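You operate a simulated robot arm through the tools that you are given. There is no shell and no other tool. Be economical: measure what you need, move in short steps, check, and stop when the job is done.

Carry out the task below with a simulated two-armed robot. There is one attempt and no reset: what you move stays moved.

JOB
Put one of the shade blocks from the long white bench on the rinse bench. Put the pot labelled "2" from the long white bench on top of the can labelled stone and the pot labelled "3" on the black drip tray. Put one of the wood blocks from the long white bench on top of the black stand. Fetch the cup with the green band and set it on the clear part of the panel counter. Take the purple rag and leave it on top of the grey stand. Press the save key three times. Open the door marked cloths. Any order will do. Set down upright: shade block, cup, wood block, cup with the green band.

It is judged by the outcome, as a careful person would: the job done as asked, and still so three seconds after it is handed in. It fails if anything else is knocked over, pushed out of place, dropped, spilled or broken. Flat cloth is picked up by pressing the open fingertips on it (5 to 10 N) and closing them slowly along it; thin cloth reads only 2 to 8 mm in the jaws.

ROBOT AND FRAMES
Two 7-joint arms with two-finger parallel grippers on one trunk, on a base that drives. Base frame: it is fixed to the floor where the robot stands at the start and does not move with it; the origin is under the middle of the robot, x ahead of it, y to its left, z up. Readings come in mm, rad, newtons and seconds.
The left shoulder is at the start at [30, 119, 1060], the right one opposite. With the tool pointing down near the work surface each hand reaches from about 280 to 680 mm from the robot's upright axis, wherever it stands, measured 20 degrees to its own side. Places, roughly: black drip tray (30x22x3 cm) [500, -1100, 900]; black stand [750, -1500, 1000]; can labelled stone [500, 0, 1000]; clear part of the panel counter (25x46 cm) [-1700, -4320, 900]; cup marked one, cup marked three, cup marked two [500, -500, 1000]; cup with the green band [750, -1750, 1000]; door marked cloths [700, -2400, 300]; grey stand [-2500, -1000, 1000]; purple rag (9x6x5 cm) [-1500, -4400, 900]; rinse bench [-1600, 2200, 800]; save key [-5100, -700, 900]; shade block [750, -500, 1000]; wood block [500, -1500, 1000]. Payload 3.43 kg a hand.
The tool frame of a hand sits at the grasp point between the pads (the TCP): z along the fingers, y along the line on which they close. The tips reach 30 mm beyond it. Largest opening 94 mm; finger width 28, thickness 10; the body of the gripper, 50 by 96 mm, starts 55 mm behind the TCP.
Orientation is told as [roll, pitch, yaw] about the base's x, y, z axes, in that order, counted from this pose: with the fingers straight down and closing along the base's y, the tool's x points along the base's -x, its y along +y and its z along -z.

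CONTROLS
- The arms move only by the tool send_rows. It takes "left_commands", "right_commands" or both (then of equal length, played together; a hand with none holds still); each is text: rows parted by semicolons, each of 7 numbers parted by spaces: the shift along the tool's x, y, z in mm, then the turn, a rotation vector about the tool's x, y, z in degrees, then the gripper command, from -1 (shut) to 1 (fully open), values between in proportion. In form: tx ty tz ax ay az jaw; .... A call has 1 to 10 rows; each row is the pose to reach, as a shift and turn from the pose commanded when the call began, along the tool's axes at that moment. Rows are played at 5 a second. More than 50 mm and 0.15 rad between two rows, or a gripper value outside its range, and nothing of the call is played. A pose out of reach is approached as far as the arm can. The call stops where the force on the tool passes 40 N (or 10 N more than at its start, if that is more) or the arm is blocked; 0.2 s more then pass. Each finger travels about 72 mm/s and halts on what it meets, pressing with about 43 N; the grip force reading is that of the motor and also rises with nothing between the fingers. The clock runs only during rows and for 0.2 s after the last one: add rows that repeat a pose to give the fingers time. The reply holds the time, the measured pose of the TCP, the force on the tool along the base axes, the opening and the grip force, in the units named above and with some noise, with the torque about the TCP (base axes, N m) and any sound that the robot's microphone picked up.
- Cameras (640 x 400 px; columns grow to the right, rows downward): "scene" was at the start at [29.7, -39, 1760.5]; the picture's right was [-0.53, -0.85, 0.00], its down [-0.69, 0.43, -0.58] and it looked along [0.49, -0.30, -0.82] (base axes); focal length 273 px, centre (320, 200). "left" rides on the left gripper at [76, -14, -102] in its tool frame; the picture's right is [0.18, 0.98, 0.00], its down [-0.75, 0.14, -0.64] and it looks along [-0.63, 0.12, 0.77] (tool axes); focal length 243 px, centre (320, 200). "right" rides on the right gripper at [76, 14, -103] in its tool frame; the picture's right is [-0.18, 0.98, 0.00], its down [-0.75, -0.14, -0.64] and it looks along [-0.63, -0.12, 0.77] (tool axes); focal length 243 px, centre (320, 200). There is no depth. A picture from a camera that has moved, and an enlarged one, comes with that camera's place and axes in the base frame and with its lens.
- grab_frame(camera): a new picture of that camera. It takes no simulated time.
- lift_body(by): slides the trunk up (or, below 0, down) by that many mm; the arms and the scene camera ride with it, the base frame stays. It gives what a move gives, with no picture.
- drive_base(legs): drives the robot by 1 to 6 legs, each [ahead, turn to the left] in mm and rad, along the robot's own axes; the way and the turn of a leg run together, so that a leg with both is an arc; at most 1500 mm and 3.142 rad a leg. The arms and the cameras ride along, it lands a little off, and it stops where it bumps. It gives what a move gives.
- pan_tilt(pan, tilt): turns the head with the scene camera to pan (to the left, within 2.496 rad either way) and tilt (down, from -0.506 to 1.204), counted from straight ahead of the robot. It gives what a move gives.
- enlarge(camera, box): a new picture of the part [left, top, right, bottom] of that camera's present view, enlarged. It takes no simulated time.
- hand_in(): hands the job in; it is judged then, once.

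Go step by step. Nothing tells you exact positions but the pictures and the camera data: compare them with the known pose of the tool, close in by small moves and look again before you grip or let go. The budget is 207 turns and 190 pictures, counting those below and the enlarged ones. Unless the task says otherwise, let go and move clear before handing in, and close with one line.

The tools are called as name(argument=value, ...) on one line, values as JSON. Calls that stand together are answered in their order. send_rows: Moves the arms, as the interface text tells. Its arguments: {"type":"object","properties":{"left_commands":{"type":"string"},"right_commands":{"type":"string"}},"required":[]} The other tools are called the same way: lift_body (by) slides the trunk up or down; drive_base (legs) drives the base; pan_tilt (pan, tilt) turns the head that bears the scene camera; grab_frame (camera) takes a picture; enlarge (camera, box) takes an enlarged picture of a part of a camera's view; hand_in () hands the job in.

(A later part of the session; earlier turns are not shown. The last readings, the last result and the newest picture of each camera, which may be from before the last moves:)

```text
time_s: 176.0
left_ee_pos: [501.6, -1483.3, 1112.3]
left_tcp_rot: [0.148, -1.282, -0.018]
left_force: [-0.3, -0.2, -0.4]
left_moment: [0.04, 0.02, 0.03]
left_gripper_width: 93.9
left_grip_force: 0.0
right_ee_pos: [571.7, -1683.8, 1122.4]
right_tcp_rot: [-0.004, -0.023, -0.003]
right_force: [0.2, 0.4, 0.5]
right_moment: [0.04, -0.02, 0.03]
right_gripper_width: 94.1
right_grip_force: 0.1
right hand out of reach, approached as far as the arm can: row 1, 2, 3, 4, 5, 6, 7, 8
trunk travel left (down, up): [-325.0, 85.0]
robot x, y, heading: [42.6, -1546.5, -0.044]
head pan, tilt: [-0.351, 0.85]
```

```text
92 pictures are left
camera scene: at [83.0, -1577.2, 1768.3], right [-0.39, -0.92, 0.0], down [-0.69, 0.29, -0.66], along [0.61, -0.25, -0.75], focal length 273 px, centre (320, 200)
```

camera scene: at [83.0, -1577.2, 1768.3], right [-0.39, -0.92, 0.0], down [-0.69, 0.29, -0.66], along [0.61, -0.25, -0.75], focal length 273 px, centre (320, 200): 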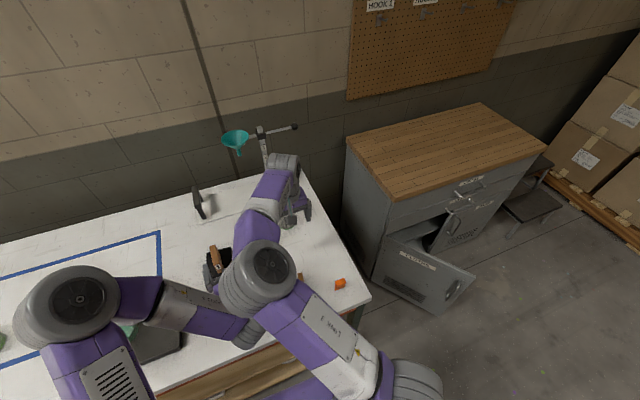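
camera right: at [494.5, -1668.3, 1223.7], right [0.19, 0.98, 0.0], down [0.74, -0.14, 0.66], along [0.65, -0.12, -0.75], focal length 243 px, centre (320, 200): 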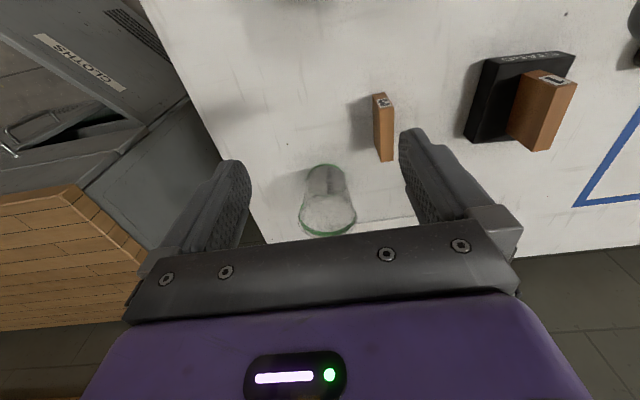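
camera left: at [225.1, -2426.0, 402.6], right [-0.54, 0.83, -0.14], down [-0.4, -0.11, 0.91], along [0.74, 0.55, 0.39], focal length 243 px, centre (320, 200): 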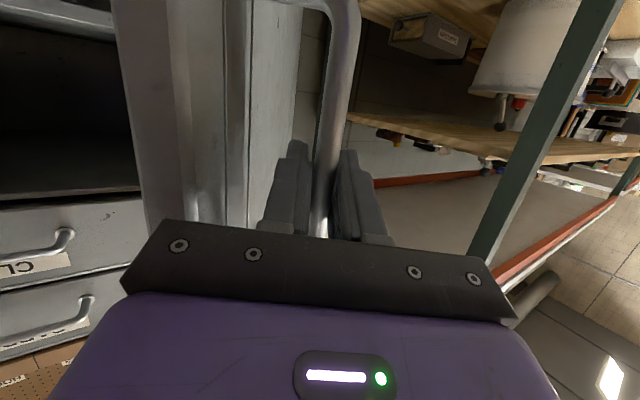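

The right elbow is folded inward against the left arm. I swing the right hand far out to the right to unfold the elbow.

send_rows(right_commands="10 -40 -10 0 0 5 1; 20 -80 -20 0 0 10 1; 35 -120 -30 0 0 15 1; 55 -160 -40 0 0 20 1; 78 -200 -40 0 0 25 1; 101 -240 -40 0 0 30 1; 125 -280 -40 0 0 35 1; 149 -320 -40 0 0 40 1; 174 -360 -40 0 0 45 1; 200 -400 -40 0 0 50 1")

send_rows(right_commands="0 -45 0 0 0 5 1; 0 -90 0 0 0 10 1; 0 -135 0 0 0 10 1; 0 -160 0 0 0 10 1; 0 -160 0 0 0 10 1")

grab_frame(camera="scene")

```text
time_s: 178.2
left_ee_pos: [502.9, -1482.5, 1111.0]
left_tcp_rot: [0.141, -1.284, -0.01]
left_force: [0.2, 0.1, 0.6]
left_moment: [0.0, 0.03, 0.0]
left_gripper_width: 93.9
left_grip_force: 0.0
right_ee_pos: [324.2, -1990.7, 1198.3]
right_tcp_rot: [0.014, -0.019, -0.875]
right_force: [-0.3, 0.6, -0.1]
right_moment: [0.01, -0.03, 0.0]
right_gripper_width: 93.9
right_grip_force: 0.1
right hand out of reach, approached as far as the arm can: row 1, 2, 3, 4, 5, 6, 7, 8, 9, 10
trunk travel left (down, up): [-325.0, 85.0]
robot x, y, heading: [45.9, -1542.8, -0.048]
head pan, tilt: [-0.351, 0.85]
```

```text
time_s: 179.4
left_ee_pos: [503.9, -1481.2, 1111.0]
left_tcp_rot: [0.141, -1.282, -0.01]
left_force: [1.1, -0.2, 0.3]
left_moment: [0.03, 0.0, 0.0]
left_gripper_width: 93.9
left_grip_force: 0.1
right_ee_pos: [200.8, -2048.3, 1207.4]
right_tcp_rot: [0.017, -0.018, -1.05]
right_force: [0.3, -0.5, 0.0]
right_moment: [0.0, 0.0, -0.01]
right_gripper_width: 94.0
right_grip_force: 0.0
right hand out of reach, approached as far as the arm can: row 1, 2, 3, 4, 5
trunk travel left (down, up): [-325.0, 85.0]
robot x, y, heading: [44.5, -1543.9, -0.044]
head pan, tilt: [-0.351, 0.85]
```

```text
91 pictures are left
camera scene: at [85.0, -1574.2, 1768.3], right [-0.39, -0.92, 0.0], down [-0.69, 0.29, -0.66], along [0.61, -0.25, -0.75], focal length 273 px, centre (320, 200)
```

scene: 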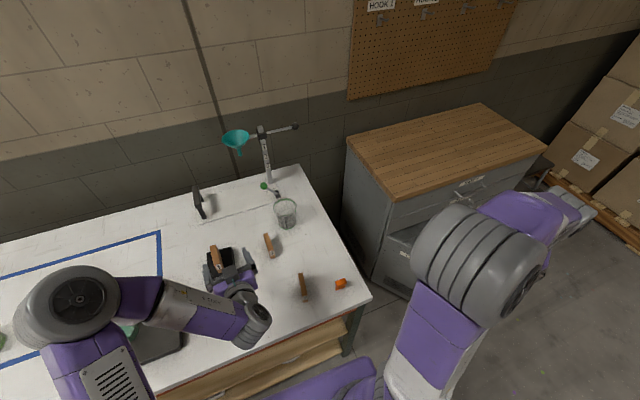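

The right arm's posture is poor, but the left arm is well-postured. I'll reposition so the left hand can take the cup (robot at y≈−1864).

drive_base(legs=[[-80, 0], [0, -1.527], [320, 0], [0, 1.571], [90, 0]])

pan_tilt(pan=0.3, tilt=0.85)

grab_frame(camera="scene")

grab_frame(camera="left")

```text
time_s: 190.4
left_ee_pos: [511.1, -1782.4, 1111.0]
left_tcp_rot: [0.14, -1.28, 0.029]
left_force: [0.1, -0.2, -0.6]
left_moment: [-0.02, -0.02, -0.02]
left_gripper_width: 94.0
left_grip_force: 0.1
right_ee_pos: [232.7, -2361.1, 1207.5]
right_tcp_rot: [0.018, -0.017, -1.006]
right_force: [0.1, 0.2, 0.4]
right_moment: [-0.03, 0.03, 0.01]
right_gripper_width: 94.0
right_grip_force: 0.1
trunk travel left (down, up): [-325.0, 85.0]
robot x, y, heading: [57.5, -1864.0, 0.004]
head pan, tilt: [-0.351, 0.85]
```

```text
time_s: 191.4
left_ee_pos: [509.6, -1783.1, 1111.1]
left_tcp_rot: [0.141, -1.282, 0.03]
left_force: [0.2, -0.7, -0.2]
left_moment: [-0.01, 0.01, -0.04]
left_gripper_width: 94.0
left_grip_force: 0.0
right_ee_pos: [231.6, -2361.1, 1207.0]
right_tcp_rot: [0.017, -0.017, -1.006]
right_force: [0.1, -0.2, -0.5]
right_moment: [0.03, -0.01, 0.01]
right_gripper_width: 94.0
right_grip_force: 0.0
trunk travel left (down, up): [-325.0, 85.0]
robot x, y, heading: [56.6, -1863.6, -0.003]
head pan, tilt: [0.3, 0.85]
```

```text
90 pictures are left
camera scene: at [98.1, -1842.1, 1768.3], right [0.29, -0.96, 0.0], down [-0.72, -0.22, -0.66], along [0.63, 0.19, -0.75], focal length 273 px, centre (320, 200)
```

scene: 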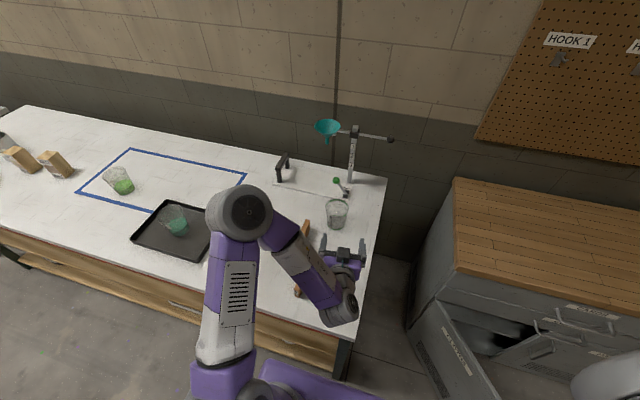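

```text
89 pictures are left
camera left: at [394.0, -1814.4, 1066.4], right [-0.21, 0.97, -0.14], down [-0.41, 0.04, 0.91], along [0.88, 0.25, 0.39], focal length 243 px, centre (320, 200)
```

left: 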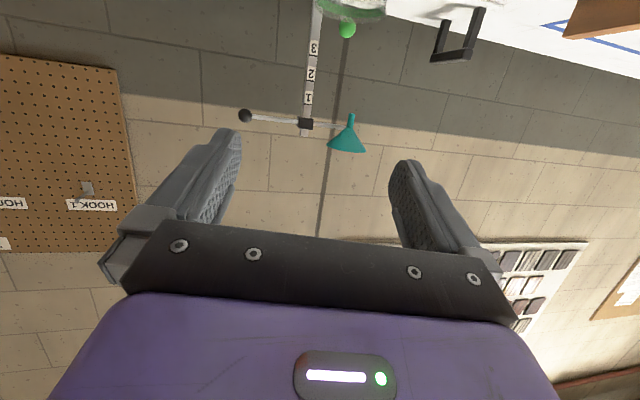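

Left hand is well placed. I square its orientation (pitch −60°, yaw 0) and move to above the pre-approach point.

send_rows(left_commands="-3.7 13.9 33 2.4 3.35 0.4 1; -7.4 27.7 66 4.8 6.7 0.8 1; -11 41.6 99 7.2 10 1.2 1; -14.7 55.4 132 9.56 13.4 1.6 1; -14.7 55.4 132 9.56 13.4 1.6 1")

grab_frame(camera="left")

```text
time_s: 192.7
left_ee_pos: [629.7, -1704.4, 1091.8]
left_tcp_rot: [0.001, -1.047, -0.002]
left_force: [-0.3, -0.5, -0.6]
left_moment: [-0.03, 0.02, -0.02]
left_gripper_width: 94.0
left_grip_force: 0.1
right_ee_pos: [231.2, -2362.1, 1206.7]
right_tcp_rot: [0.016, -0.017, -1.007]
right_force: [-1.0, 0.0, 0.3]
right_moment: [0.02, -0.01, 0.04]
right_gripper_width: 93.8
right_grip_force: 0.1
trunk travel left (down, up): [-325.0, 85.0]
robot x, y, heading: [55.5, -1863.1, -0.006]
head pan, tilt: [0.3, 0.85]
```

```text
88 pictures are left
camera left: at [501.9, -1718.6, 1077.5], right [-0.09, 0.98, -0.16], down [-0.18, 0.14, 0.97], along [0.98, 0.12, 0.16], focal length 243 px, centre (320, 200)
```

left: 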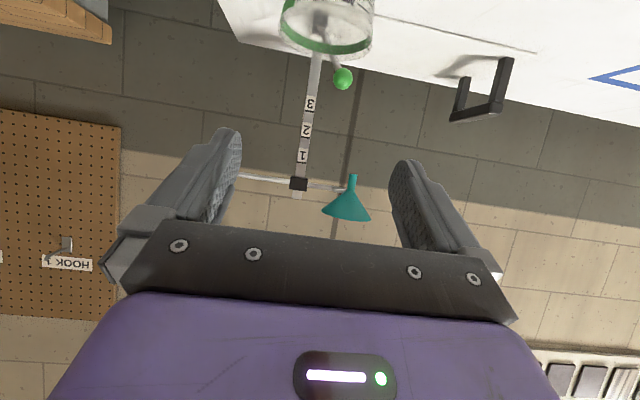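

send_rows(left_commands="40 -1 23 0 0 0 1; 80 -2 46 0 0 0 1; 120 -3 69 0 0 0 1; 150 -3 86.5 0 0 0 1; 160 -3 92.5 0 0 0 1; 160 -3 92.5 0 0 0 1")

grab_frame(camera="left")

enlarge(camera="scene", box=[260, 170, 420, 270])

```text
time_s: 194.1
left_ee_pos: [631.8, -1701.2, 1000.0]
left_tcp_rot: [0.001, -1.046, 0.002]
left_force: [-0.2, 0.2, -0.2]
left_moment: [0.0, -0.01, 0.03]
left_gripper_width: 94.2
left_grip_force: 0.1
left hand out of reach, approached as far as the arm can: row 2, 3, 4, 5, 6
right_ee_pos: [231.7, -2361.0, 1208.4]
right_tcp_rot: [0.017, -0.018, -1.007]
right_force: [0.2, 0.5, 0.7]
right_moment: [-0.02, 0.03, 0.01]
right_gripper_width: 94.0
right_grip_force: 0.1
trunk travel left (down, up): [-325.0, 85.0]
robot x, y, heading: [56.8, -1864.2, 0.001]
head pan, tilt: [0.3, 0.85]
```

```text
87 pictures are left
camera left: at [505.1, -1715.1, 985.2], right [-0.09, 0.98, -0.16], down [-0.18, 0.14, 0.97], along [0.98, 0.12, 0.16], focal length 243 px, centre (320, 200)
```

left: 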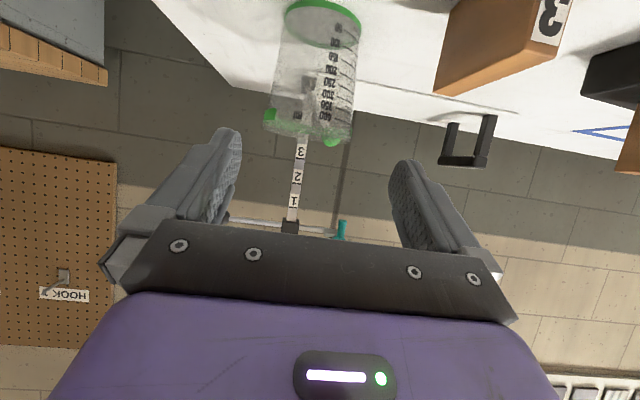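

```text
4.00 times, centred on (340, 220) of scene
camera zoom: at [97.9, -1842.6, 1768.3], right [0.29, -0.96, 0.0], down [-0.72, -0.22, -0.66], along [0.63, 0.19, -0.75], focal length 1092 px, centre (240, 120)
```

zoom: 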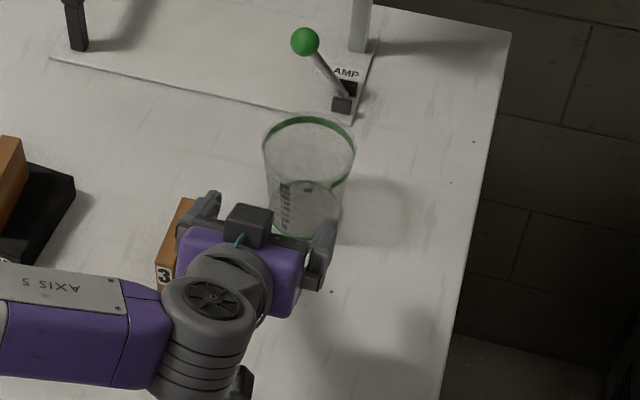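

The arm can't go lower in this posture, so I'll lower the trunk 93 mm instead.

lift_body(by=-92)

grab_frame(camera="left")

```text
time_s: 195.3
left_ee_pos: [632.7, -1700.0, 908.8]
left_tcp_rot: [-0.001, -1.048, 0.001]
left_force: [-0.3, 0.1, -0.4]
left_moment: [-0.02, 0.02, 0.03]
left_gripper_width: 93.9
left_grip_force: 0.1
right_ee_pos: [232.3, -2360.8, 1114.7]
right_tcp_rot: [0.016, -0.017, -1.008]
right_force: [1.1, -0.4, 0.5]
right_moment: [-0.01, -0.02, 0.02]
right_gripper_width: 93.8
right_grip_force: 0.0
trunk travel left (down, up): [-233.0, 177.0]
robot x, y, heading: [55.5, -1863.1, -0.006]
head pan, tilt: [0.3, 0.85]
```

```text
85 pictures are left
camera left: at [505.0, -1714.8, 893.5], right [-0.09, 0.98, -0.16], down [-0.18, 0.14, 0.97], along [0.98, 0.12, 0.16], focal length 243 px, centre (320, 200)
```

left: 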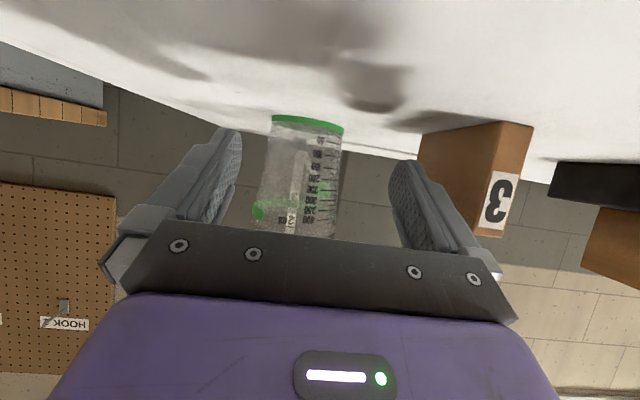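

Cup is ~7 mm to the right of the hand centre. Small correction first, verifying the reference pose.

send_rows(left_commands="0 -7 0 0 0 0 1; 0 -7 0 0 0 0 1")

```text
time_s: 195.9
left_ee_pos: [631.4, -1707.4, 908.6]
left_tcp_rot: [-0.001, -1.047, 0.002]
left_force: [-0.1, -0.9, -0.8]
left_moment: [0.02, -0.02, 0.0]
left_gripper_width: 94.0
left_grip_force: 0.1
right_ee_pos: [231.3, -2359.8, 1116.3]
right_tcp_rot: [0.017, -0.017, -1.007]
right_force: [0.6, -0.3, 0.3]
right_moment: [-0.01, -0.03, 0.01]
right_gripper_width: 94.1
right_grip_force: 0.1
trunk travel left (down, up): [-233.0, 177.0]
robot x, y, heading: [53.9, -1863.7, -0.007]
head pan, tilt: [0.3, 0.85]
```

Good. Advance 80 mm and look again.

send_rows(left_commands="-13 0 23 0 0 0 1; -26 0 46 0 0 0 1; -40 0 69 0 0 0 1; -40 0 69 0 0 0 1")

grab_frame(camera="left")

```text
time_s: 196.9
left_ee_pos: [709.3, -1707.2, 911.7]
left_tcp_rot: [0.002, -1.047, 0.002]
left_force: [-0.1, -0.7, 0.0]
left_moment: [0.01, -0.03, 0.04]
left_gripper_width: 93.9
left_grip_force: 0.0
right_ee_pos: [231.3, -2360.7, 1116.6]
right_tcp_rot: [0.015, -0.018, -1.007]
right_force: [-0.8, 0.1, 0.3]
right_moment: [0.02, 0.0, 0.03]
right_gripper_width: 94.1
right_grip_force: 0.1
trunk travel left (down, up): [-233.0, 177.0]
robot x, y, heading: [54.9, -1866.5, -0.005]
head pan, tilt: [0.3, 0.85]
```

```text
84 pictures are left
camera left: at [583.0, -1720.9, 896.5], right [-0.09, 0.98, -0.16], down [-0.18, 0.14, 0.97], along [0.98, 0.12, 0.16], focal length 243 px, centre (320, 200)
```

left: 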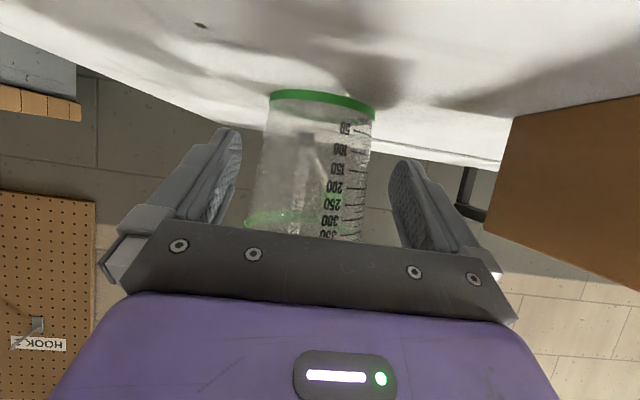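

Centred. Advance the rest and close gently.

send_rows(left_commands="-8 0 17 0 0 0 1; -15.5 0 35 0 0 0 1; -15.5 0 35 0 0 0 1; -15.5 0 35 0 0 0 0.9; -15.5 0 35 0 0 0 0.75; -15.5 0 35 0 0 0 0.6; -15.5 0 35 0 0 0 0.4; -15.5 0 35 0 0 0 0.2; -15.5 0 35 0 0 0 0.2")

grab_frame(camera="left")

```text
time_s: 198.9
left_ee_pos: [749.6, -1707.5, 906.9]
left_tcp_rot: [0.001, -1.045, 0.003]
left_force: [0.8, -0.1, -0.1]
left_moment: [0.02, -0.02, -0.03]
left_gripper_width: 83.0
left_grip_force: 42.8
right_ee_pos: [231.2, -2361.8, 1116.1]
right_tcp_rot: [0.017, -0.018, -1.007]
right_force: [0.2, 0.4, -0.1]
right_moment: [0.0, 0.01, 0.01]
right_gripper_width: 93.9
right_grip_force: 0.0
trunk travel left (down, up): [-233.0, 177.0]
robot x, y, heading: [56.2, -1860.2, -0.004]
head pan, tilt: [0.3, 0.85]
```

```text
83 pictures are left
camera left: at [622.4, -1720.7, 892.0], right [-0.09, 0.98, -0.16], down [-0.18, 0.14, 0.97], along [0.98, 0.12, 0.16], focal length 243 px, centre (320, 200)
```

left: 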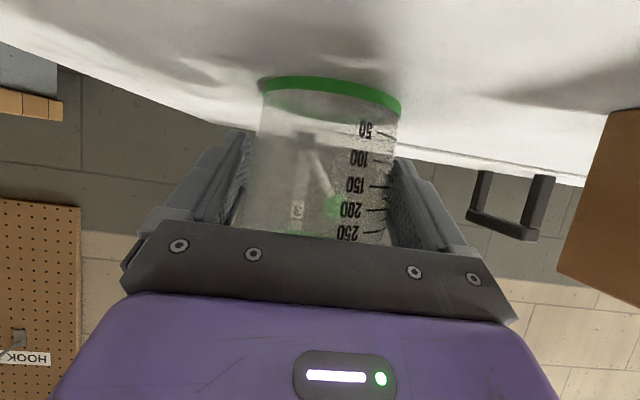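

Gripped (83 mm). Lift with the trunk by 170 mm.

lift_body(by=170)

grab_frame(camera="left")

grab_frame(camera="scene")

```text
time_s: 200.8
left_ee_pos: [749.7, -1707.0, 1077.4]
left_tcp_rot: [0.0, -1.045, 0.001]
left_force: [0.5, 0.4, 0.5]
left_moment: [0.05, 0.0, -0.02]
left_gripper_width: 83.0
left_grip_force: 43.1
right_ee_pos: [231.4, -2361.5, 1286.5]
right_tcp_rot: [0.018, -0.017, -1.008]
right_force: [0.3, 0.2, 0.0]
right_moment: [0.0, 0.01, 0.01]
right_gripper_width: 94.2
right_grip_force: 0.1
trunk travel left (down, up): [-403.0, 7.0]
robot x, y, heading: [53.6, -1863.1, -0.002]
head pan, tilt: [0.3, 0.85]
```

```text
82 pictures are left
camera left: at [622.4, -1720.7, 1061.8], right [-0.09, 0.98, -0.16], down [-0.18, 0.14, 0.97], along [0.98, 0.12, 0.16], focal length 243 px, centre (320, 200)
```

left: 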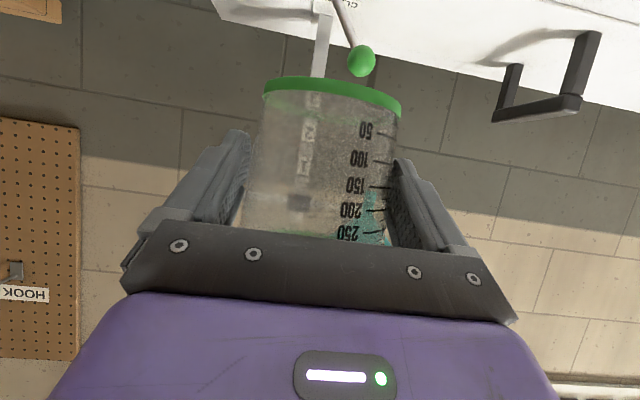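

```text
81 pictures are left
camera scene: at [97.9, -1842.0, 1846.2], right [0.29, -0.96, 0.0], down [-0.72, -0.22, -0.66], along [0.63, 0.19, -0.75], focal length 273 px, centre (320, 200)
```

scene: 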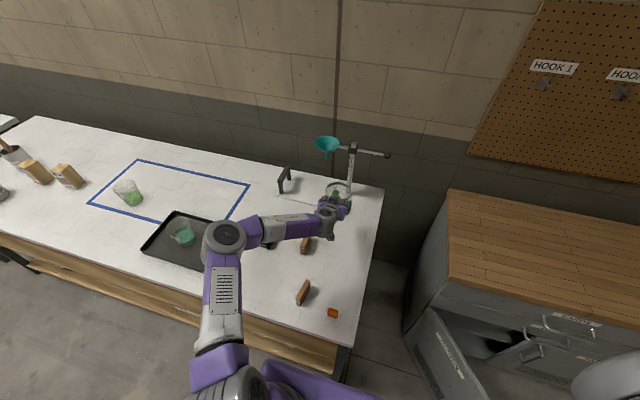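

Cup held upright. Now back away and drive to the panel counter rack, stopping about 0.9 m short.

drive_base(legs=[[-450, 0], [0, -2.237], [1000, 0], [1000, 0], [0, 0.666]])

pan_tilt(pan=0.0, tilt=0.7)

grab_frame(camera="scene")

```text
time_s: 220.4
left_ee_pos: [-1519.9, -4138.8, 1076.5]
left_tcp_rot: [0.001, -1.045, -1.566]
left_force: [0.1, -0.2, 0.2]
left_moment: [0.03, -0.01, -0.01]
left_gripper_width: 81.1
left_grip_force: 43.1
right_ee_pos: [-2175.5, -3623.1, 1285.4]
right_tcp_rot: [0.018, -0.016, -2.575]
right_force: [-0.1, 0.6, -0.4]
right_moment: [0.02, 0.01, 0.0]
right_gripper_width: 94.0
right_grip_force: 0.1
trunk travel left (down, up): [-403.0, 7.0]
robot x, y, heading: [-1675.7, -3443.3, -1.569]
head pan, tilt: [0.3, 0.85]
```

```text
time_s: 221.2
left_ee_pos: [-1519.2, -4139.2, 1075.9]
left_tcp_rot: [0.0, -1.046, -1.566]
left_force: [-0.1, 1.3, -0.4]
left_moment: [0.02, 0.0, -0.03]
left_gripper_width: 80.9
left_grip_force: 42.9
right_ee_pos: [-2176.0, -3623.5, 1285.8]
right_tcp_rot: [0.016, -0.018, -2.574]
right_force: [-0.2, -0.6, -0.1]
right_moment: [-0.03, 0.03, 0.0]
right_gripper_width: 93.9
right_grip_force: 0.1
trunk travel left (down, up): [-403.0, 7.0]
robot x, y, heading: [-1679.1, -3442.3, -1.57]
head pan, tilt: [0.0, 0.7]
```

```text
80 pictures are left
camera scene: at [-1681.0, -3500.6, 1858.5], right [-1.0, 0.0, 0.0], down [0.0, 0.64, -0.76], along [0.0, -0.76, -0.64], focal length 273 px, centre (320, 200)
```

scene: 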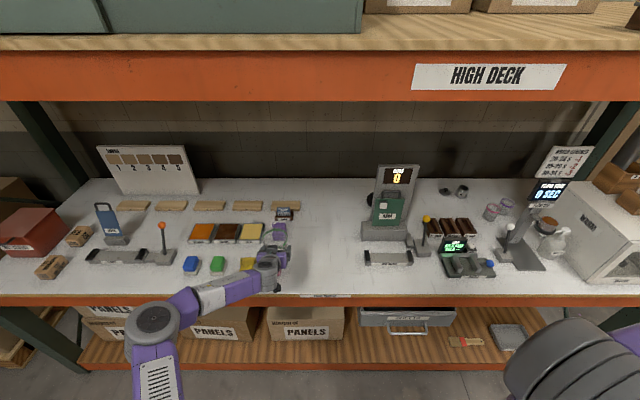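

I see the counter: clear area centre at about (−1700,−4320). I turn slightly right and advance so that the cup comes over the clear area.

drive_base(legs=[[0, -0.2], [85, 0]])

grab_frame(camera="scene")

grab_frame(camera="left")

```text
time_s: 223.1
left_ee_pos: [-1673.8, -4237.8, 1075.7]
left_tcp_rot: [0.001, -1.044, -1.761]
left_force: [-0.1, 0.3, 0.0]
left_moment: [0.01, 0.02, 0.02]
left_gripper_width: 81.2
left_grip_force: 43.3
right_ee_pos: [-2217.4, -3606.3, 1284.7]
right_tcp_rot: [0.018, -0.017, -2.771]
right_force: [0.6, -0.3, -0.2]
right_moment: [0.03, 0.0, 0.0]
right_gripper_width: 94.1
right_grip_force: 0.0
trunk travel left (down, up): [-403.0, 7.0]
robot x, y, heading: [-1696.2, -3527.6, -1.764]
head pan, tilt: [0.0, 0.7]
```

```text
79 pictures are left
camera scene: at [-1708.5, -3582.8, 1858.6], right [-0.98, 0.19, 0.0], down [0.12, 0.63, -0.76], along [-0.15, -0.75, -0.64], focal length 273 px, centre (320, 200)
```

scene: 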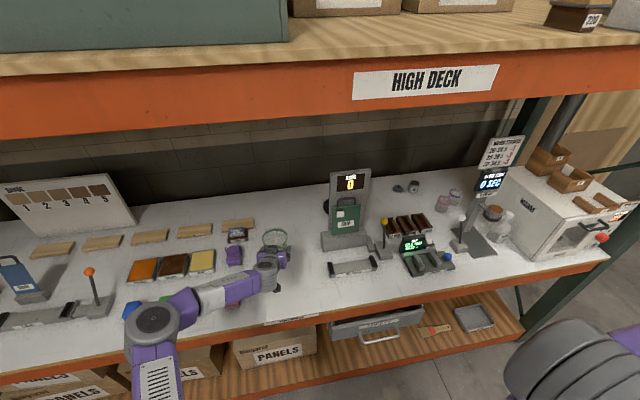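

```text
78 pictures are left
camera left: at [-1663.4, -4111.7, 1061.9], right [0.98, -0.09, -0.16], down [0.17, 0.15, 0.97], along [-0.07, -0.98, 0.16], focal length 243 px, centre (320, 200)
```

left: 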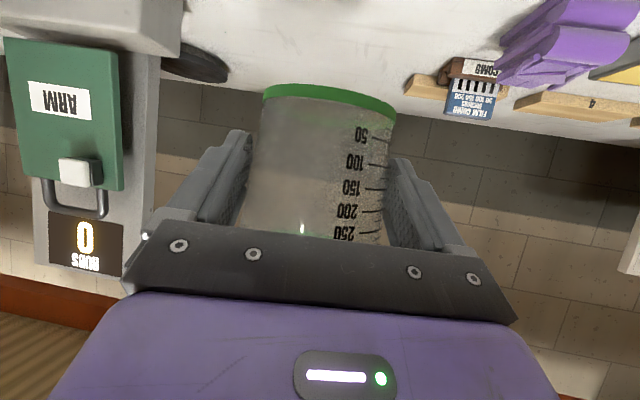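

The cup is over the clear area. Lower the trunk 90 mm and check.

lift_body(by=-90)

grab_frame(camera="left")

```text
time_s: 224.3
left_ee_pos: [-1673.4, -4238.3, 986.9]
left_tcp_rot: [0.001, -1.048, -1.761]
left_force: [1.0, 0.6, 0.0]
left_moment: [0.0, 0.01, -0.01]
left_gripper_width: 81.5
left_grip_force: 42.8
right_ee_pos: [-2217.8, -3605.8, 1195.6]
right_tcp_rot: [0.016, -0.017, -2.77]
right_force: [0.0, -0.5, 0.1]
right_moment: [-0.02, -0.03, 0.03]
right_gripper_width: 94.0
right_grip_force: 0.0
trunk travel left (down, up): [-313.0, 97.0]
robot x, y, heading: [-1692.7, -3527.8, -1.769]
head pan, tilt: [0.0, 0.7]
```

```text
77 pictures are left
camera left: at [-1663.2, -4111.3, 972.4], right [0.98, -0.09, -0.16], down [0.17, 0.15, 0.97], along [-0.07, -0.98, 0.16], focal length 243 px, centre (320, 200)
```

left: 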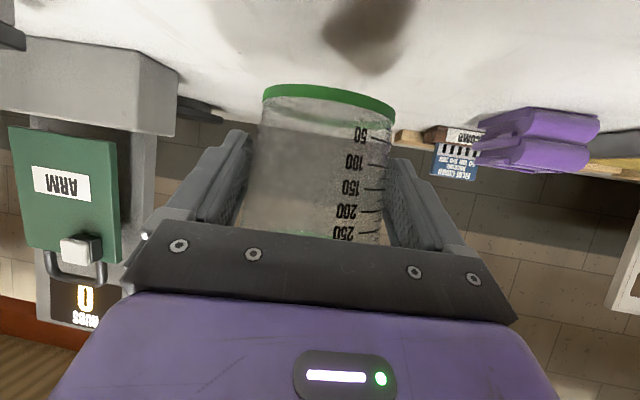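

lift_body(by=-25)

send_rows(left_commands="3.5 0 2 0 0 0 0.2; 7 0 4 0 0 0 0.2; 10.4 0 6 0 0 0 0.2; 13.9 0 8 0 0 0 0.2; 17.3 0 10 0 0 0 0.2; 17.3 0 10 0 0 0 0.2")

grab_frame(camera="left")

```text
time_s: 225.0
left_ee_pos: [-1673.3, -4239.1, 962.7]
left_tcp_rot: [-0.001, -1.046, -1.76]
left_force: [0.0, 0.6, -0.1]
left_moment: [0.01, -0.02, 0.01]
left_gripper_width: 81.5
left_grip_force: 42.9
right_ee_pos: [-2217.8, -3606.0, 1171.4]
right_tcp_rot: [0.018, -0.016, -2.77]
right_force: [0.0, -0.3, -0.5]
right_moment: [0.0, 0.03, 0.03]
right_gripper_width: 93.9
right_grip_force: 0.0
trunk travel left (down, up): [-288.0, 122.0]
robot x, y, heading: [-1694.6, -3525.5, -1.769]
head pan, tilt: [0.0, 0.7]
```

```text
time_s: 226.4
left_ee_pos: [-1673.5, -4239.2, 945.5]
left_tcp_rot: [-0.002, -1.05, -1.76]
left_force: [1.9, -0.1, 10.6]
left_moment: [0.01, -0.02, 0.01]
left_gripper_width: 81.5
left_grip_force: 43.0
right_ee_pos: [-2217.6, -3604.2, 1171.1]
right_tcp_rot: [0.018, -0.017, -2.77]
right_force: [0.0, 0.1, -1.5]
right_moment: [0.05, 0.02, 0.0]
right_gripper_width: 94.1
right_grip_force: 0.1
trunk travel left (down, up): [-288.0, 122.0]
robot x, y, heading: [-1698.2, -3530.0, -1.767]
head pan, tilt: [0.0, 0.7]
```

```text
76 pictures are left
camera left: at [-1663.8, -4112.2, 929.1], right [0.98, -0.1, -0.16], down [0.17, 0.15, 0.97], along [-0.07, -0.98, 0.17], focal length 243 px, centre (320, 200)
```

left: 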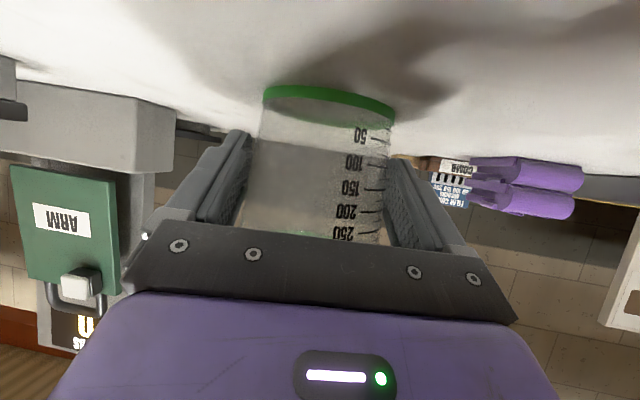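

Contact at counter height ≈ 900. Release, withdraw horizontally, then rise.

send_rows(left_commands="0 0 0 0 0 0 0.6; 0 0 0 0 0 0 1; 0 0 0 0 0 0 1; 9 0 -15.5 0 0 0 1; 20 0 -35 0 0 0 1; 35 0 -61 0 0 0 1; 50 0 -87 0 0 0 1; 15 0 -107 0 0 0 1; -24 0 -130 0 0 0 1; -63 0 -152 0 0 0 1")

grab_frame(camera="left")

grab_frame(camera="scene")

```text
time_s: 228.6
left_ee_pos: [-1654.1, -4140.8, 1073.4]
left_tcp_rot: [0.001, -1.046, -1.761]
left_force: [0.1, 0.6, -0.4]
left_moment: [0.0, -0.02, 0.0]
left_gripper_width: 94.0
left_grip_force: 0.1
left hand out of reach, approached as far as the arm can: row 7
right_ee_pos: [-2218.1, -3605.0, 1170.4]
right_tcp_rot: [0.018, -0.018, -2.77]
right_force: [0.5, 1.0, 0.6]
right_moment: [-0.03, -0.01, -0.01]
right_gripper_width: 93.9
right_grip_force: 0.0
trunk travel left (down, up): [-288.0, 122.0]
robot x, y, heading: [-1693.7, -3528.5, -1.767]
head pan, tilt: [0.0, 0.7]
```

```text
75 pictures are left
camera left: at [-1645.0, -4011.6, 1059.1], right [0.98, -0.09, -0.16], down [0.17, 0.15, 0.97], along [-0.07, -0.98, 0.16], focal length 243 px, centre (320, 200)
```

left: 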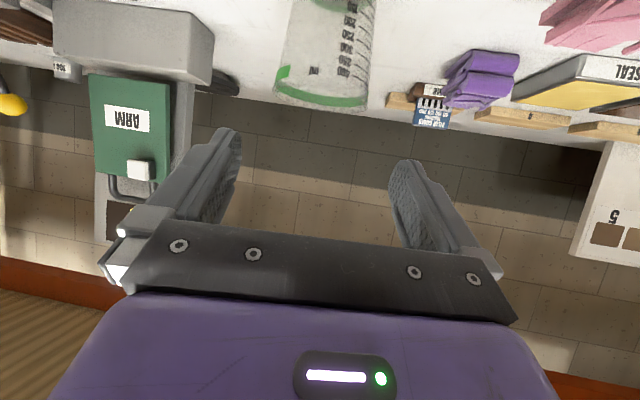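

```text
74 pictures are left
camera scene: at [-1708.9, -3581.3, 1743.6], right [-0.98, 0.19, 0.0], down [0.12, 0.63, -0.77], along [-0.15, -0.75, -0.64], focal length 273 px, centre (320, 200)
```

scene: 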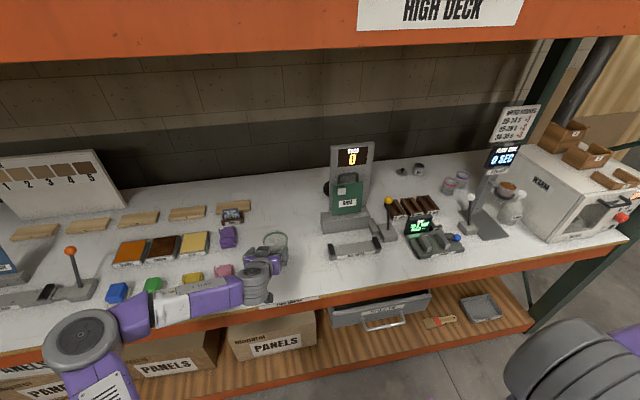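

Cup is set. Now zoom on the purple rag.

enlarge(camera="scene", box=[180, 190, 300, 290])

enlarge(camera="left", box=[360, 0, 640, 160])

```text
4.00 times, centred on (240, 240) of scene
camera zoom: at [-1708.9, -3581.3, 1743.6], right [-0.98, 0.19, 0.0], down [0.12, 0.63, -0.77], along [-0.15, -0.75, -0.64], focal length 1092 px, centre (640, 40)
```

zoom: 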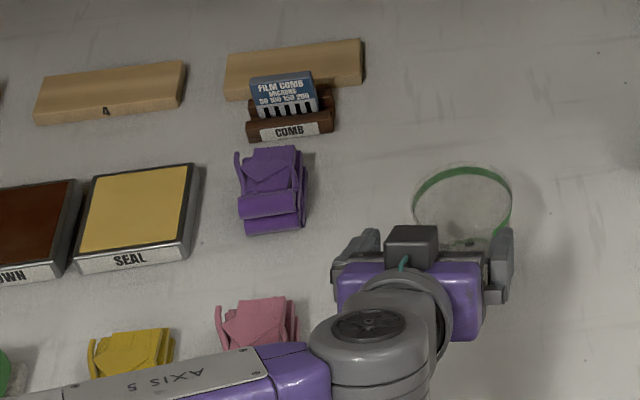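

```text
2.29 times, centred on (500, 80) of left
camera zoom: at [-1645.0, -4011.6, 1059.1], right [0.98, -0.09, -0.16], down [0.17, 0.15, 0.97], along [-0.07, -0.98, 0.16], focal length 555 px, centre (-91, 474)
```

zoom: 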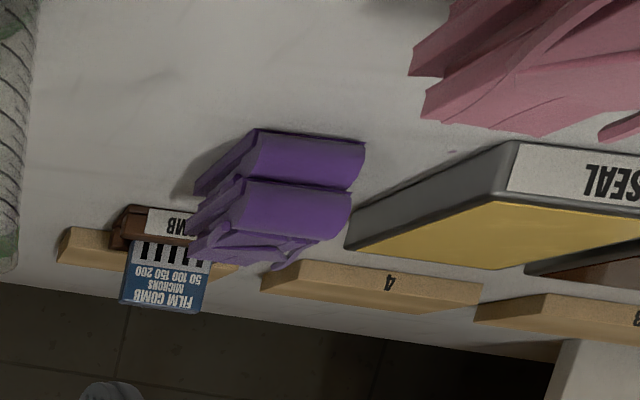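

Purple rag is a folded bundle centred about (−1492,−4382), ~62 mm wide in x, z 900–950. I square up and drive nearer.

drive_base(legs=[[0, 0.2], [190, 0]])

grab_frame(camera="left")

grab_frame(camera="scene")

```text
time_s: 230.9
left_ee_pos: [-1530.2, -4311.8, 1073.9]
left_tcp_rot: [-0.001, -1.045, -1.558]
left_force: [0.5, -0.4, -0.1]
left_moment: [-0.01, 0.02, -0.02]
left_gripper_width: 93.9
left_grip_force: 0.0
right_ee_pos: [-2188.6, -3902.3, 1168.7]
right_tcp_rot: [0.015, -0.019, -2.567]
right_force: [0.0, -0.5, 0.2]
right_moment: [0.0, 0.0, -0.05]
right_gripper_width: 94.2
right_grip_force: 0.0
trunk travel left (down, up): [-288.0, 122.0]
robot x, y, heading: [-1695.5, -3722.5, -1.564]
head pan, tilt: [0.0, 0.7]
```

```text
71 pictures are left
camera left: at [-1546.0, -4185.4, 1058.3], right [0.98, 0.11, -0.16], down [0.14, 0.18, 0.97], along [0.13, -0.98, 0.16], focal length 243 px, centre (320, 200)
```

left: 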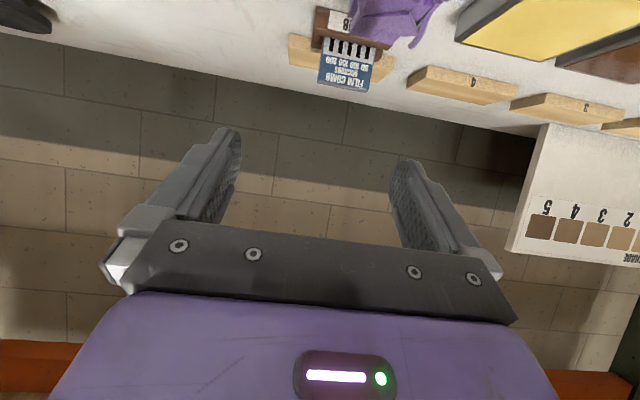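

```text
70 pictures are left
camera scene: at [-1695.4, -3776.9, 1743.5], right [-1.0, -0.01, 0.0], down [-0.01, 0.64, -0.76], along [0.01, -0.76, -0.64], focal length 273 px, centre (320, 200)
```

scene: 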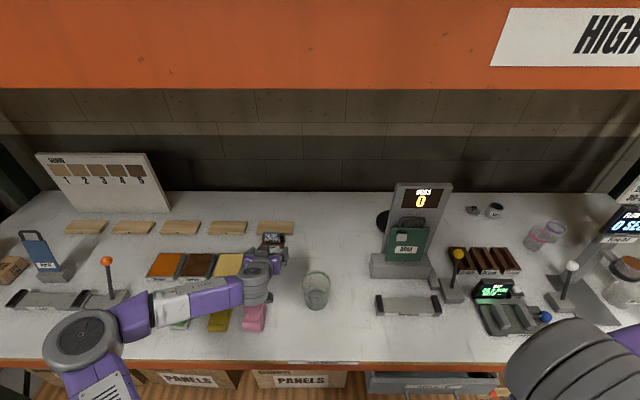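

Rotate hand to pitch −30° and move above the rag.

send_rows(left_commands="-9 10 15 0 7.5 0 0.8; -18 19 30 0 15 0 0.8; -26 29 46 0 22.5 0 0.8; -35 38 60.6 0 30 0 0.8; -35 38 60.6 0 30 0 0.8")

grab_frame(camera="left")

```text
time_s: 232.2
left_ee_pos: [-1492.0, -4381.7, 1075.4]
left_tcp_rot: [-0.001, -0.524, -1.556]
left_force: [1.0, -0.1, 0.0]
left_moment: [-0.04, 0.02, -0.02]
left_gripper_width: 84.7
left_grip_force: 0.1
right_ee_pos: [-2188.9, -3900.9, 1170.8]
right_tcp_rot: [0.018, -0.018, -2.567]
right_force: [0.6, 0.6, -0.4]
right_moment: [0.0, -0.03, 0.0]
right_gripper_width: 94.0
right_grip_force: 0.1
trunk travel left (down, up): [-288.0, 122.0]
robot x, y, heading: [-1692.0, -3720.4, -1.563]
head pan, tilt: [0.0, 0.7]
```

```text
69 pictures are left
camera left: at [-1508.1, -4263.2, 1126.6], right [0.98, 0.17, -0.09], down [0.15, -0.33, 0.93], along [0.13, -0.93, -0.35], focal length 243 px, centre (320, 200)
```

left: 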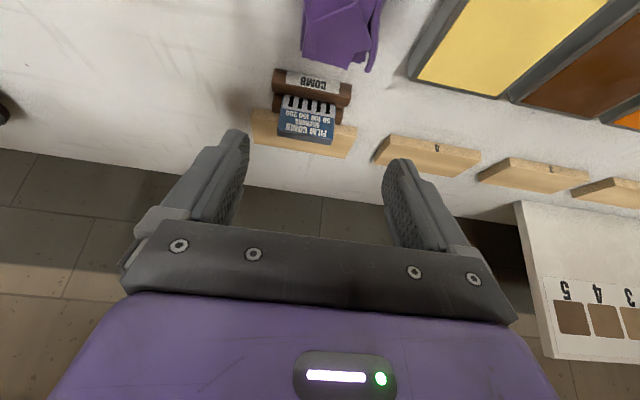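

Rag centre ≈ (−1487,−4380). Descend around it.

send_rows(left_commands="22 3 38 0 0 0 0.8; 44 5 76 0 0 0 0.8; 56 5 97 0 0 0 0.8; 66.5 5 115 0 0 0 0.8; 66.5 5 115 0 0 0 0.8")

grab_frame(camera="left")

enlarge(camera="scene", box=[200, 210, 360, 310])

```text
time_s: 233.3
left_ee_pos: [-1487.3, -4381.2, 939.3]
left_tcp_rot: [0.0, -0.524, -1.558]
left_force: [0.4, 0.3, 1.0]
left_moment: [0.01, 0.0, 0.02]
left_gripper_width: 84.6
left_grip_force: 0.1
right_ee_pos: [-2188.2, -3902.7, 1171.2]
right_tcp_rot: [0.018, -0.018, -2.567]
right_force: [-0.2, 0.1, -0.5]
right_moment: [-0.01, -0.03, 0.0]
right_gripper_width: 94.5
right_grip_force: 0.1
trunk travel left (down, up): [-288.0, 122.0]
robot x, y, heading: [-1695.5, -3717.9, -1.56]
head pan, tilt: [0.0, 0.7]
```

```text
68 pictures are left
camera left: at [-1502.6, -4263.2, 991.0], right [0.98, 0.17, -0.09], down [0.15, -0.33, 0.93], along [0.13, -0.93, -0.35], focal length 243 px, centre (320, 200)
```

left: 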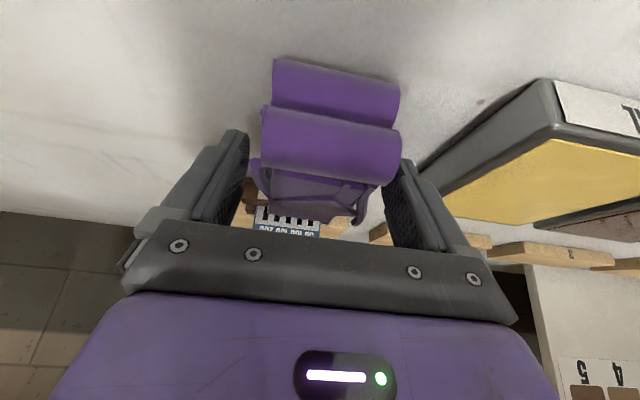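

```text
4.00 times, centred on (280, 260) of scene
camera zoom: at [-1695.3, -3775.7, 1743.6], right [-1.0, -0.01, 0.0], down [-0.01, 0.64, -0.77], along [0.01, -0.77, -0.64], focal length 1092 px, centre (480, -40)
```

zoom: 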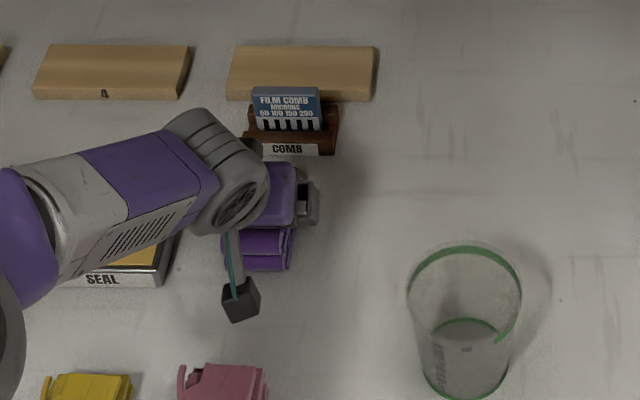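

The rag is between the fingers. Close.

send_rows(left_commands="0 3 0 0 0 0 0.8; 0 3 0 0 0 0 0.5; 0 3 0 0 0 0 0.2; 0 3 0 0 0 0 -0.1; 0 3 0 0 0 0 -0.4; 0 3 0 0 0 0 -0.7; 0 3 0 0 0 0 -1; 0 3 0 0 0 0 -1; 0 3 0 0 0 0 -1")

lift_body(by=60)

grab_frame(camera="left")

```text
time_s: 235.3
left_ee_pos: [-1484.2, -4380.8, 940.4]
left_tcp_rot: [0.0, -0.524, -1.558]
left_force: [-0.2, -0.8, 1.1]
left_moment: [0.0, 0.06, -0.02]
left_gripper_width: 61.7
left_grip_force: 42.7
right_ee_pos: [-2190.2, -3903.2, 1170.6]
right_tcp_rot: [0.017, -0.018, -2.569]
right_force: [0.0, -0.2, 0.0]
right_moment: [0.01, 0.02, 0.0]
right_gripper_width: 94.1
right_grip_force: 0.2
trunk travel left (down, up): [-288.0, 122.0]
robot x, y, heading: [-1694.8, -3720.1, -1.56]
head pan, tilt: [0.0, 0.7]
```

```text
time_s: 236.3
left_ee_pos: [-1483.5, -4380.4, 1000.7]
left_tcp_rot: [0.0, -0.522, -1.557]
left_force: [-0.6, 0.3, 0.2]
left_moment: [0.03, -0.03, 0.0]
left_gripper_width: 61.8
left_grip_force: 43.1
right_ee_pos: [-2188.4, -3903.0, 1230.0]
right_tcp_rot: [0.018, -0.017, -2.567]
right_force: [0.5, 0.6, 0.3]
right_moment: [0.01, -0.01, 0.01]
right_gripper_width: 93.8
right_grip_force: 0.1
trunk travel left (down, up): [-348.0, 62.0]
robot x, y, heading: [-1695.4, -3715.3, -1.569]
head pan, tilt: [0.0, 0.7]
```

```text
66 pictures are left
camera left: at [-1499.7, -4263.7, 1050.8], right [0.98, 0.17, -0.09], down [0.15, -0.33, 0.93], along [0.13, -0.93, -0.35], focal length 243 px, centre (320, 200)
```

left: 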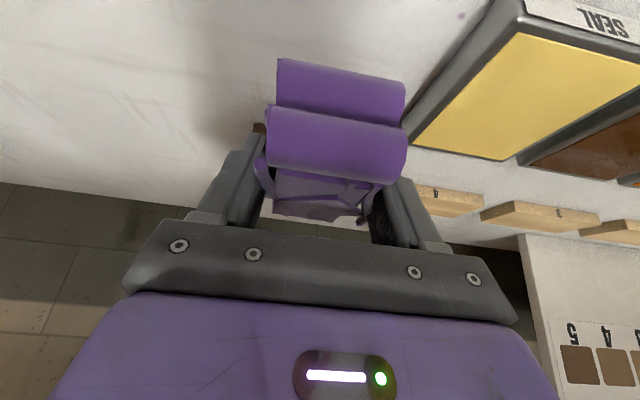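

Rag lifted. Raise a bit more and drive out, north past the wooden table toward the grey stand.

lift_body(by=55)

drive_base(legs=[[-500, 0], [0, 2.484], [650, 0], [0, 0.654], [1200, 0], [1100, 0]])

pan_tilt(pan=1.6, tilt=0.5)

grab_frame(camera="scene")

grab_frame(camera="left")

```text
time_s: 237.3
left_ee_pos: [-1483.5, -4381.0, 1054.8]
left_tcp_rot: [0.0, -0.522, -1.557]
left_force: [0.4, 0.4, -0.4]
left_moment: [-0.02, 0.03, -0.02]
left_gripper_width: 61.6
left_grip_force: 43.0
right_ee_pos: [-2187.7, -3902.9, 1285.0]
right_tcp_rot: [0.018, -0.018, -2.569]
right_force: [0.2, 0.4, 0.2]
right_moment: [0.04, 0.0, 0.0]
right_gripper_width: 93.7
right_grip_force: 0.1
trunk travel left (down, up): [-403.0, 7.0]
robot x, y, heading: [-1695.2, -3721.8, -1.565]
head pan, tilt: [0.0, 0.7]
```

```text
time_s: 257.2
left_ee_pos: [-1745.1, -843.3, 1055.0]
left_tcp_rot: [-0.001, -0.522, 1.686]
left_force: [0.0, 0.1, -0.8]
left_moment: [-0.01, -0.02, 0.02]
left_gripper_width: 61.4
left_grip_force: 43.0
right_ee_pos: [-995.5, -1248.9, 1285.0]
right_tcp_rot: [0.017, -0.017, 0.673]
right_force: [0.5, 0.5, 0.0]
right_moment: [0.01, -0.02, 0.02]
right_gripper_width: 94.0
right_grip_force: 0.1
trunk travel left (down, up): [-403.0, 7.0]
robot x, y, heading: [-1442.6, -1477.0, 1.679]
head pan, tilt: [0.0, 0.7]
stopped in leg 6: the robot was blocked; the commanded pose is now the measured one
```

```text
time_s: 258.9
left_ee_pos: [-1743.6, -842.9, 1056.1]
left_tcp_rot: [-0.001, -0.522, 1.684]
left_force: [0.6, 0.5, -0.4]
left_moment: [-0.02, 0.0, 0.04]
left_gripper_width: 61.5
left_grip_force: 43.1
right_ee_pos: [-995.5, -1249.7, 1286.1]
right_tcp_rot: [0.019, -0.019, 0.671]
right_force: [-0.2, 1.1, 0.0]
right_moment: [0.0, 0.01, 0.01]
right_gripper_width: 94.1
right_grip_force: 0.0
trunk travel left (down, up): [-403.0, 7.0]
robot x, y, heading: [-1441.2, -1475.6, 1.682]
head pan, tilt: [1.6, 0.499]
```

```text
65 pictures are left
camera scene: at [-1532.0, -1519.4, 1876.3], right [-0.14, 0.99, 0.0], down [0.47, 0.07, -0.88], along [-0.87, -0.12, -0.48], focal length 273 px, centre (320, 200)
```

scene: 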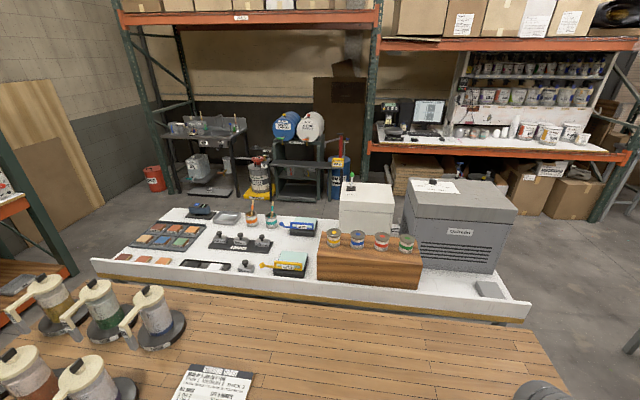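

```text
64 pictures are left
camera left: at [-1716.9, -957.0, 1106.2], right [-0.96, -0.27, -0.09], down [-0.18, 0.31, 0.93], along [-0.22, 0.91, -0.35], focal length 243 px, centre (320, 200)
```

left: 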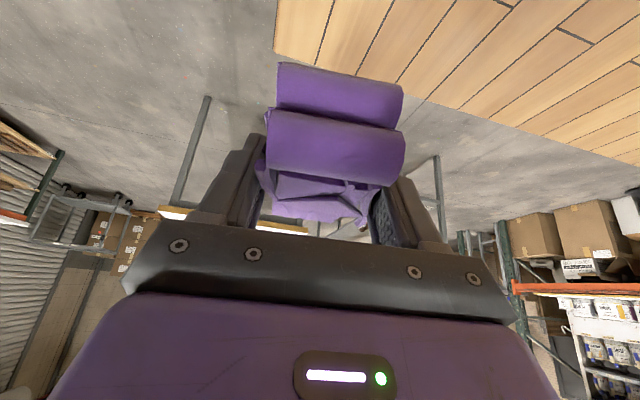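

The base stopped near the wooden table (heading drift). I zoom to identify the "grey stand".

enlarge(camera="scene", box=[400, 160, 560, 330])

enlarge(camera="scene", box=[100, 190, 340, 320])

pan_tilt(pan=0.8, tilt=1.0)

grab_frame(camera="scene")

```text
2.35 times, centred on (480, 245) of scene
camera zoom: at [-1532.0, -1519.4, 1876.3], right [-0.14, 0.99, 0.0], down [0.47, 0.07, -0.88], along [-0.87, -0.12, -0.48], focal length 642 px, centre (-56, 94)
```

zoom: 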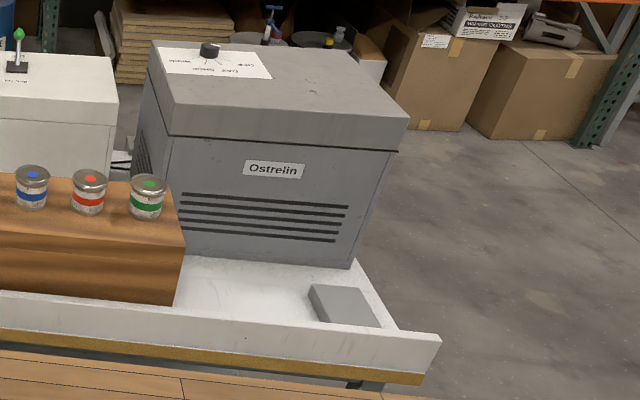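

```text
2.67 times, centred on (220, 255) of scene
camera zoom: at [-1532.0, -1519.4, 1876.3], right [-0.14, 0.99, 0.0], down [0.47, 0.07, -0.88], along [-0.87, -0.12, -0.48], focal length 728 px, centre (587, 53)
```

zoom: 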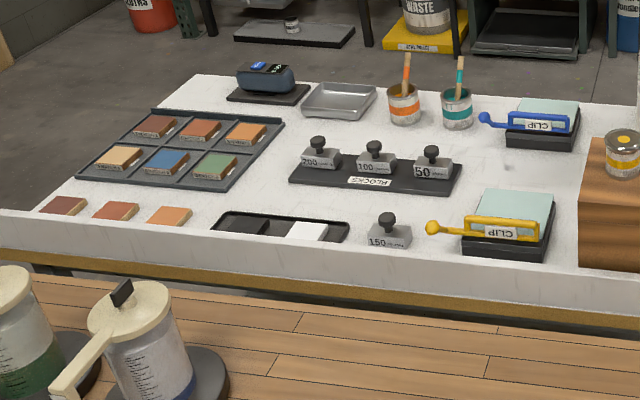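

```text
time_s: 260.0
left_ee_pos: [-1743.4, -844.0, 1056.1]
left_tcp_rot: [-0.004, -0.522, 1.684]
left_force: [-0.1, 0.3, -0.6]
left_moment: [0.02, -0.01, 0.0]
left_gripper_width: 61.1
left_grip_force: 43.2
right_ee_pos: [-996.1, -1249.1, 1284.5]
right_tcp_rot: [0.017, -0.018, 0.673]
right_force: [0.2, -0.6, 0.1]
right_moment: [-0.01, -0.02, -0.01]
right_gripper_width: 94.1
right_grip_force: 0.0
trunk travel left (down, up): [-403.0, 7.0]
robot x, y, heading: [-1442.9, -1476.2, 1.682]
head pan, tilt: [0.799, 1.0]
```

```text
61 pictures are left
camera scene: at [-1496.7, -1464.2, 1835.2], right [0.62, 0.79, 0.0], down [0.66, -0.52, -0.54], along [-0.43, 0.33, -0.84], focal length 273 px, centre (320, 200)
```

scene: 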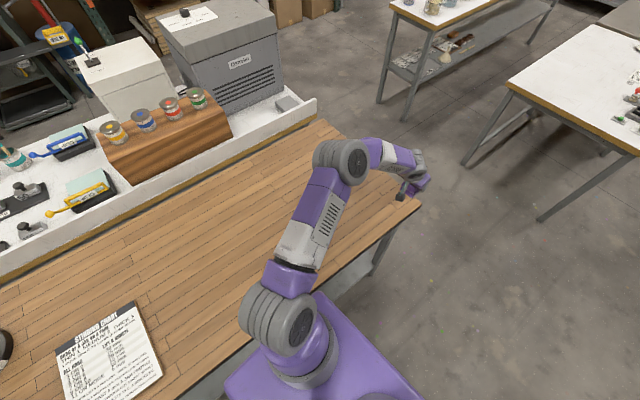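

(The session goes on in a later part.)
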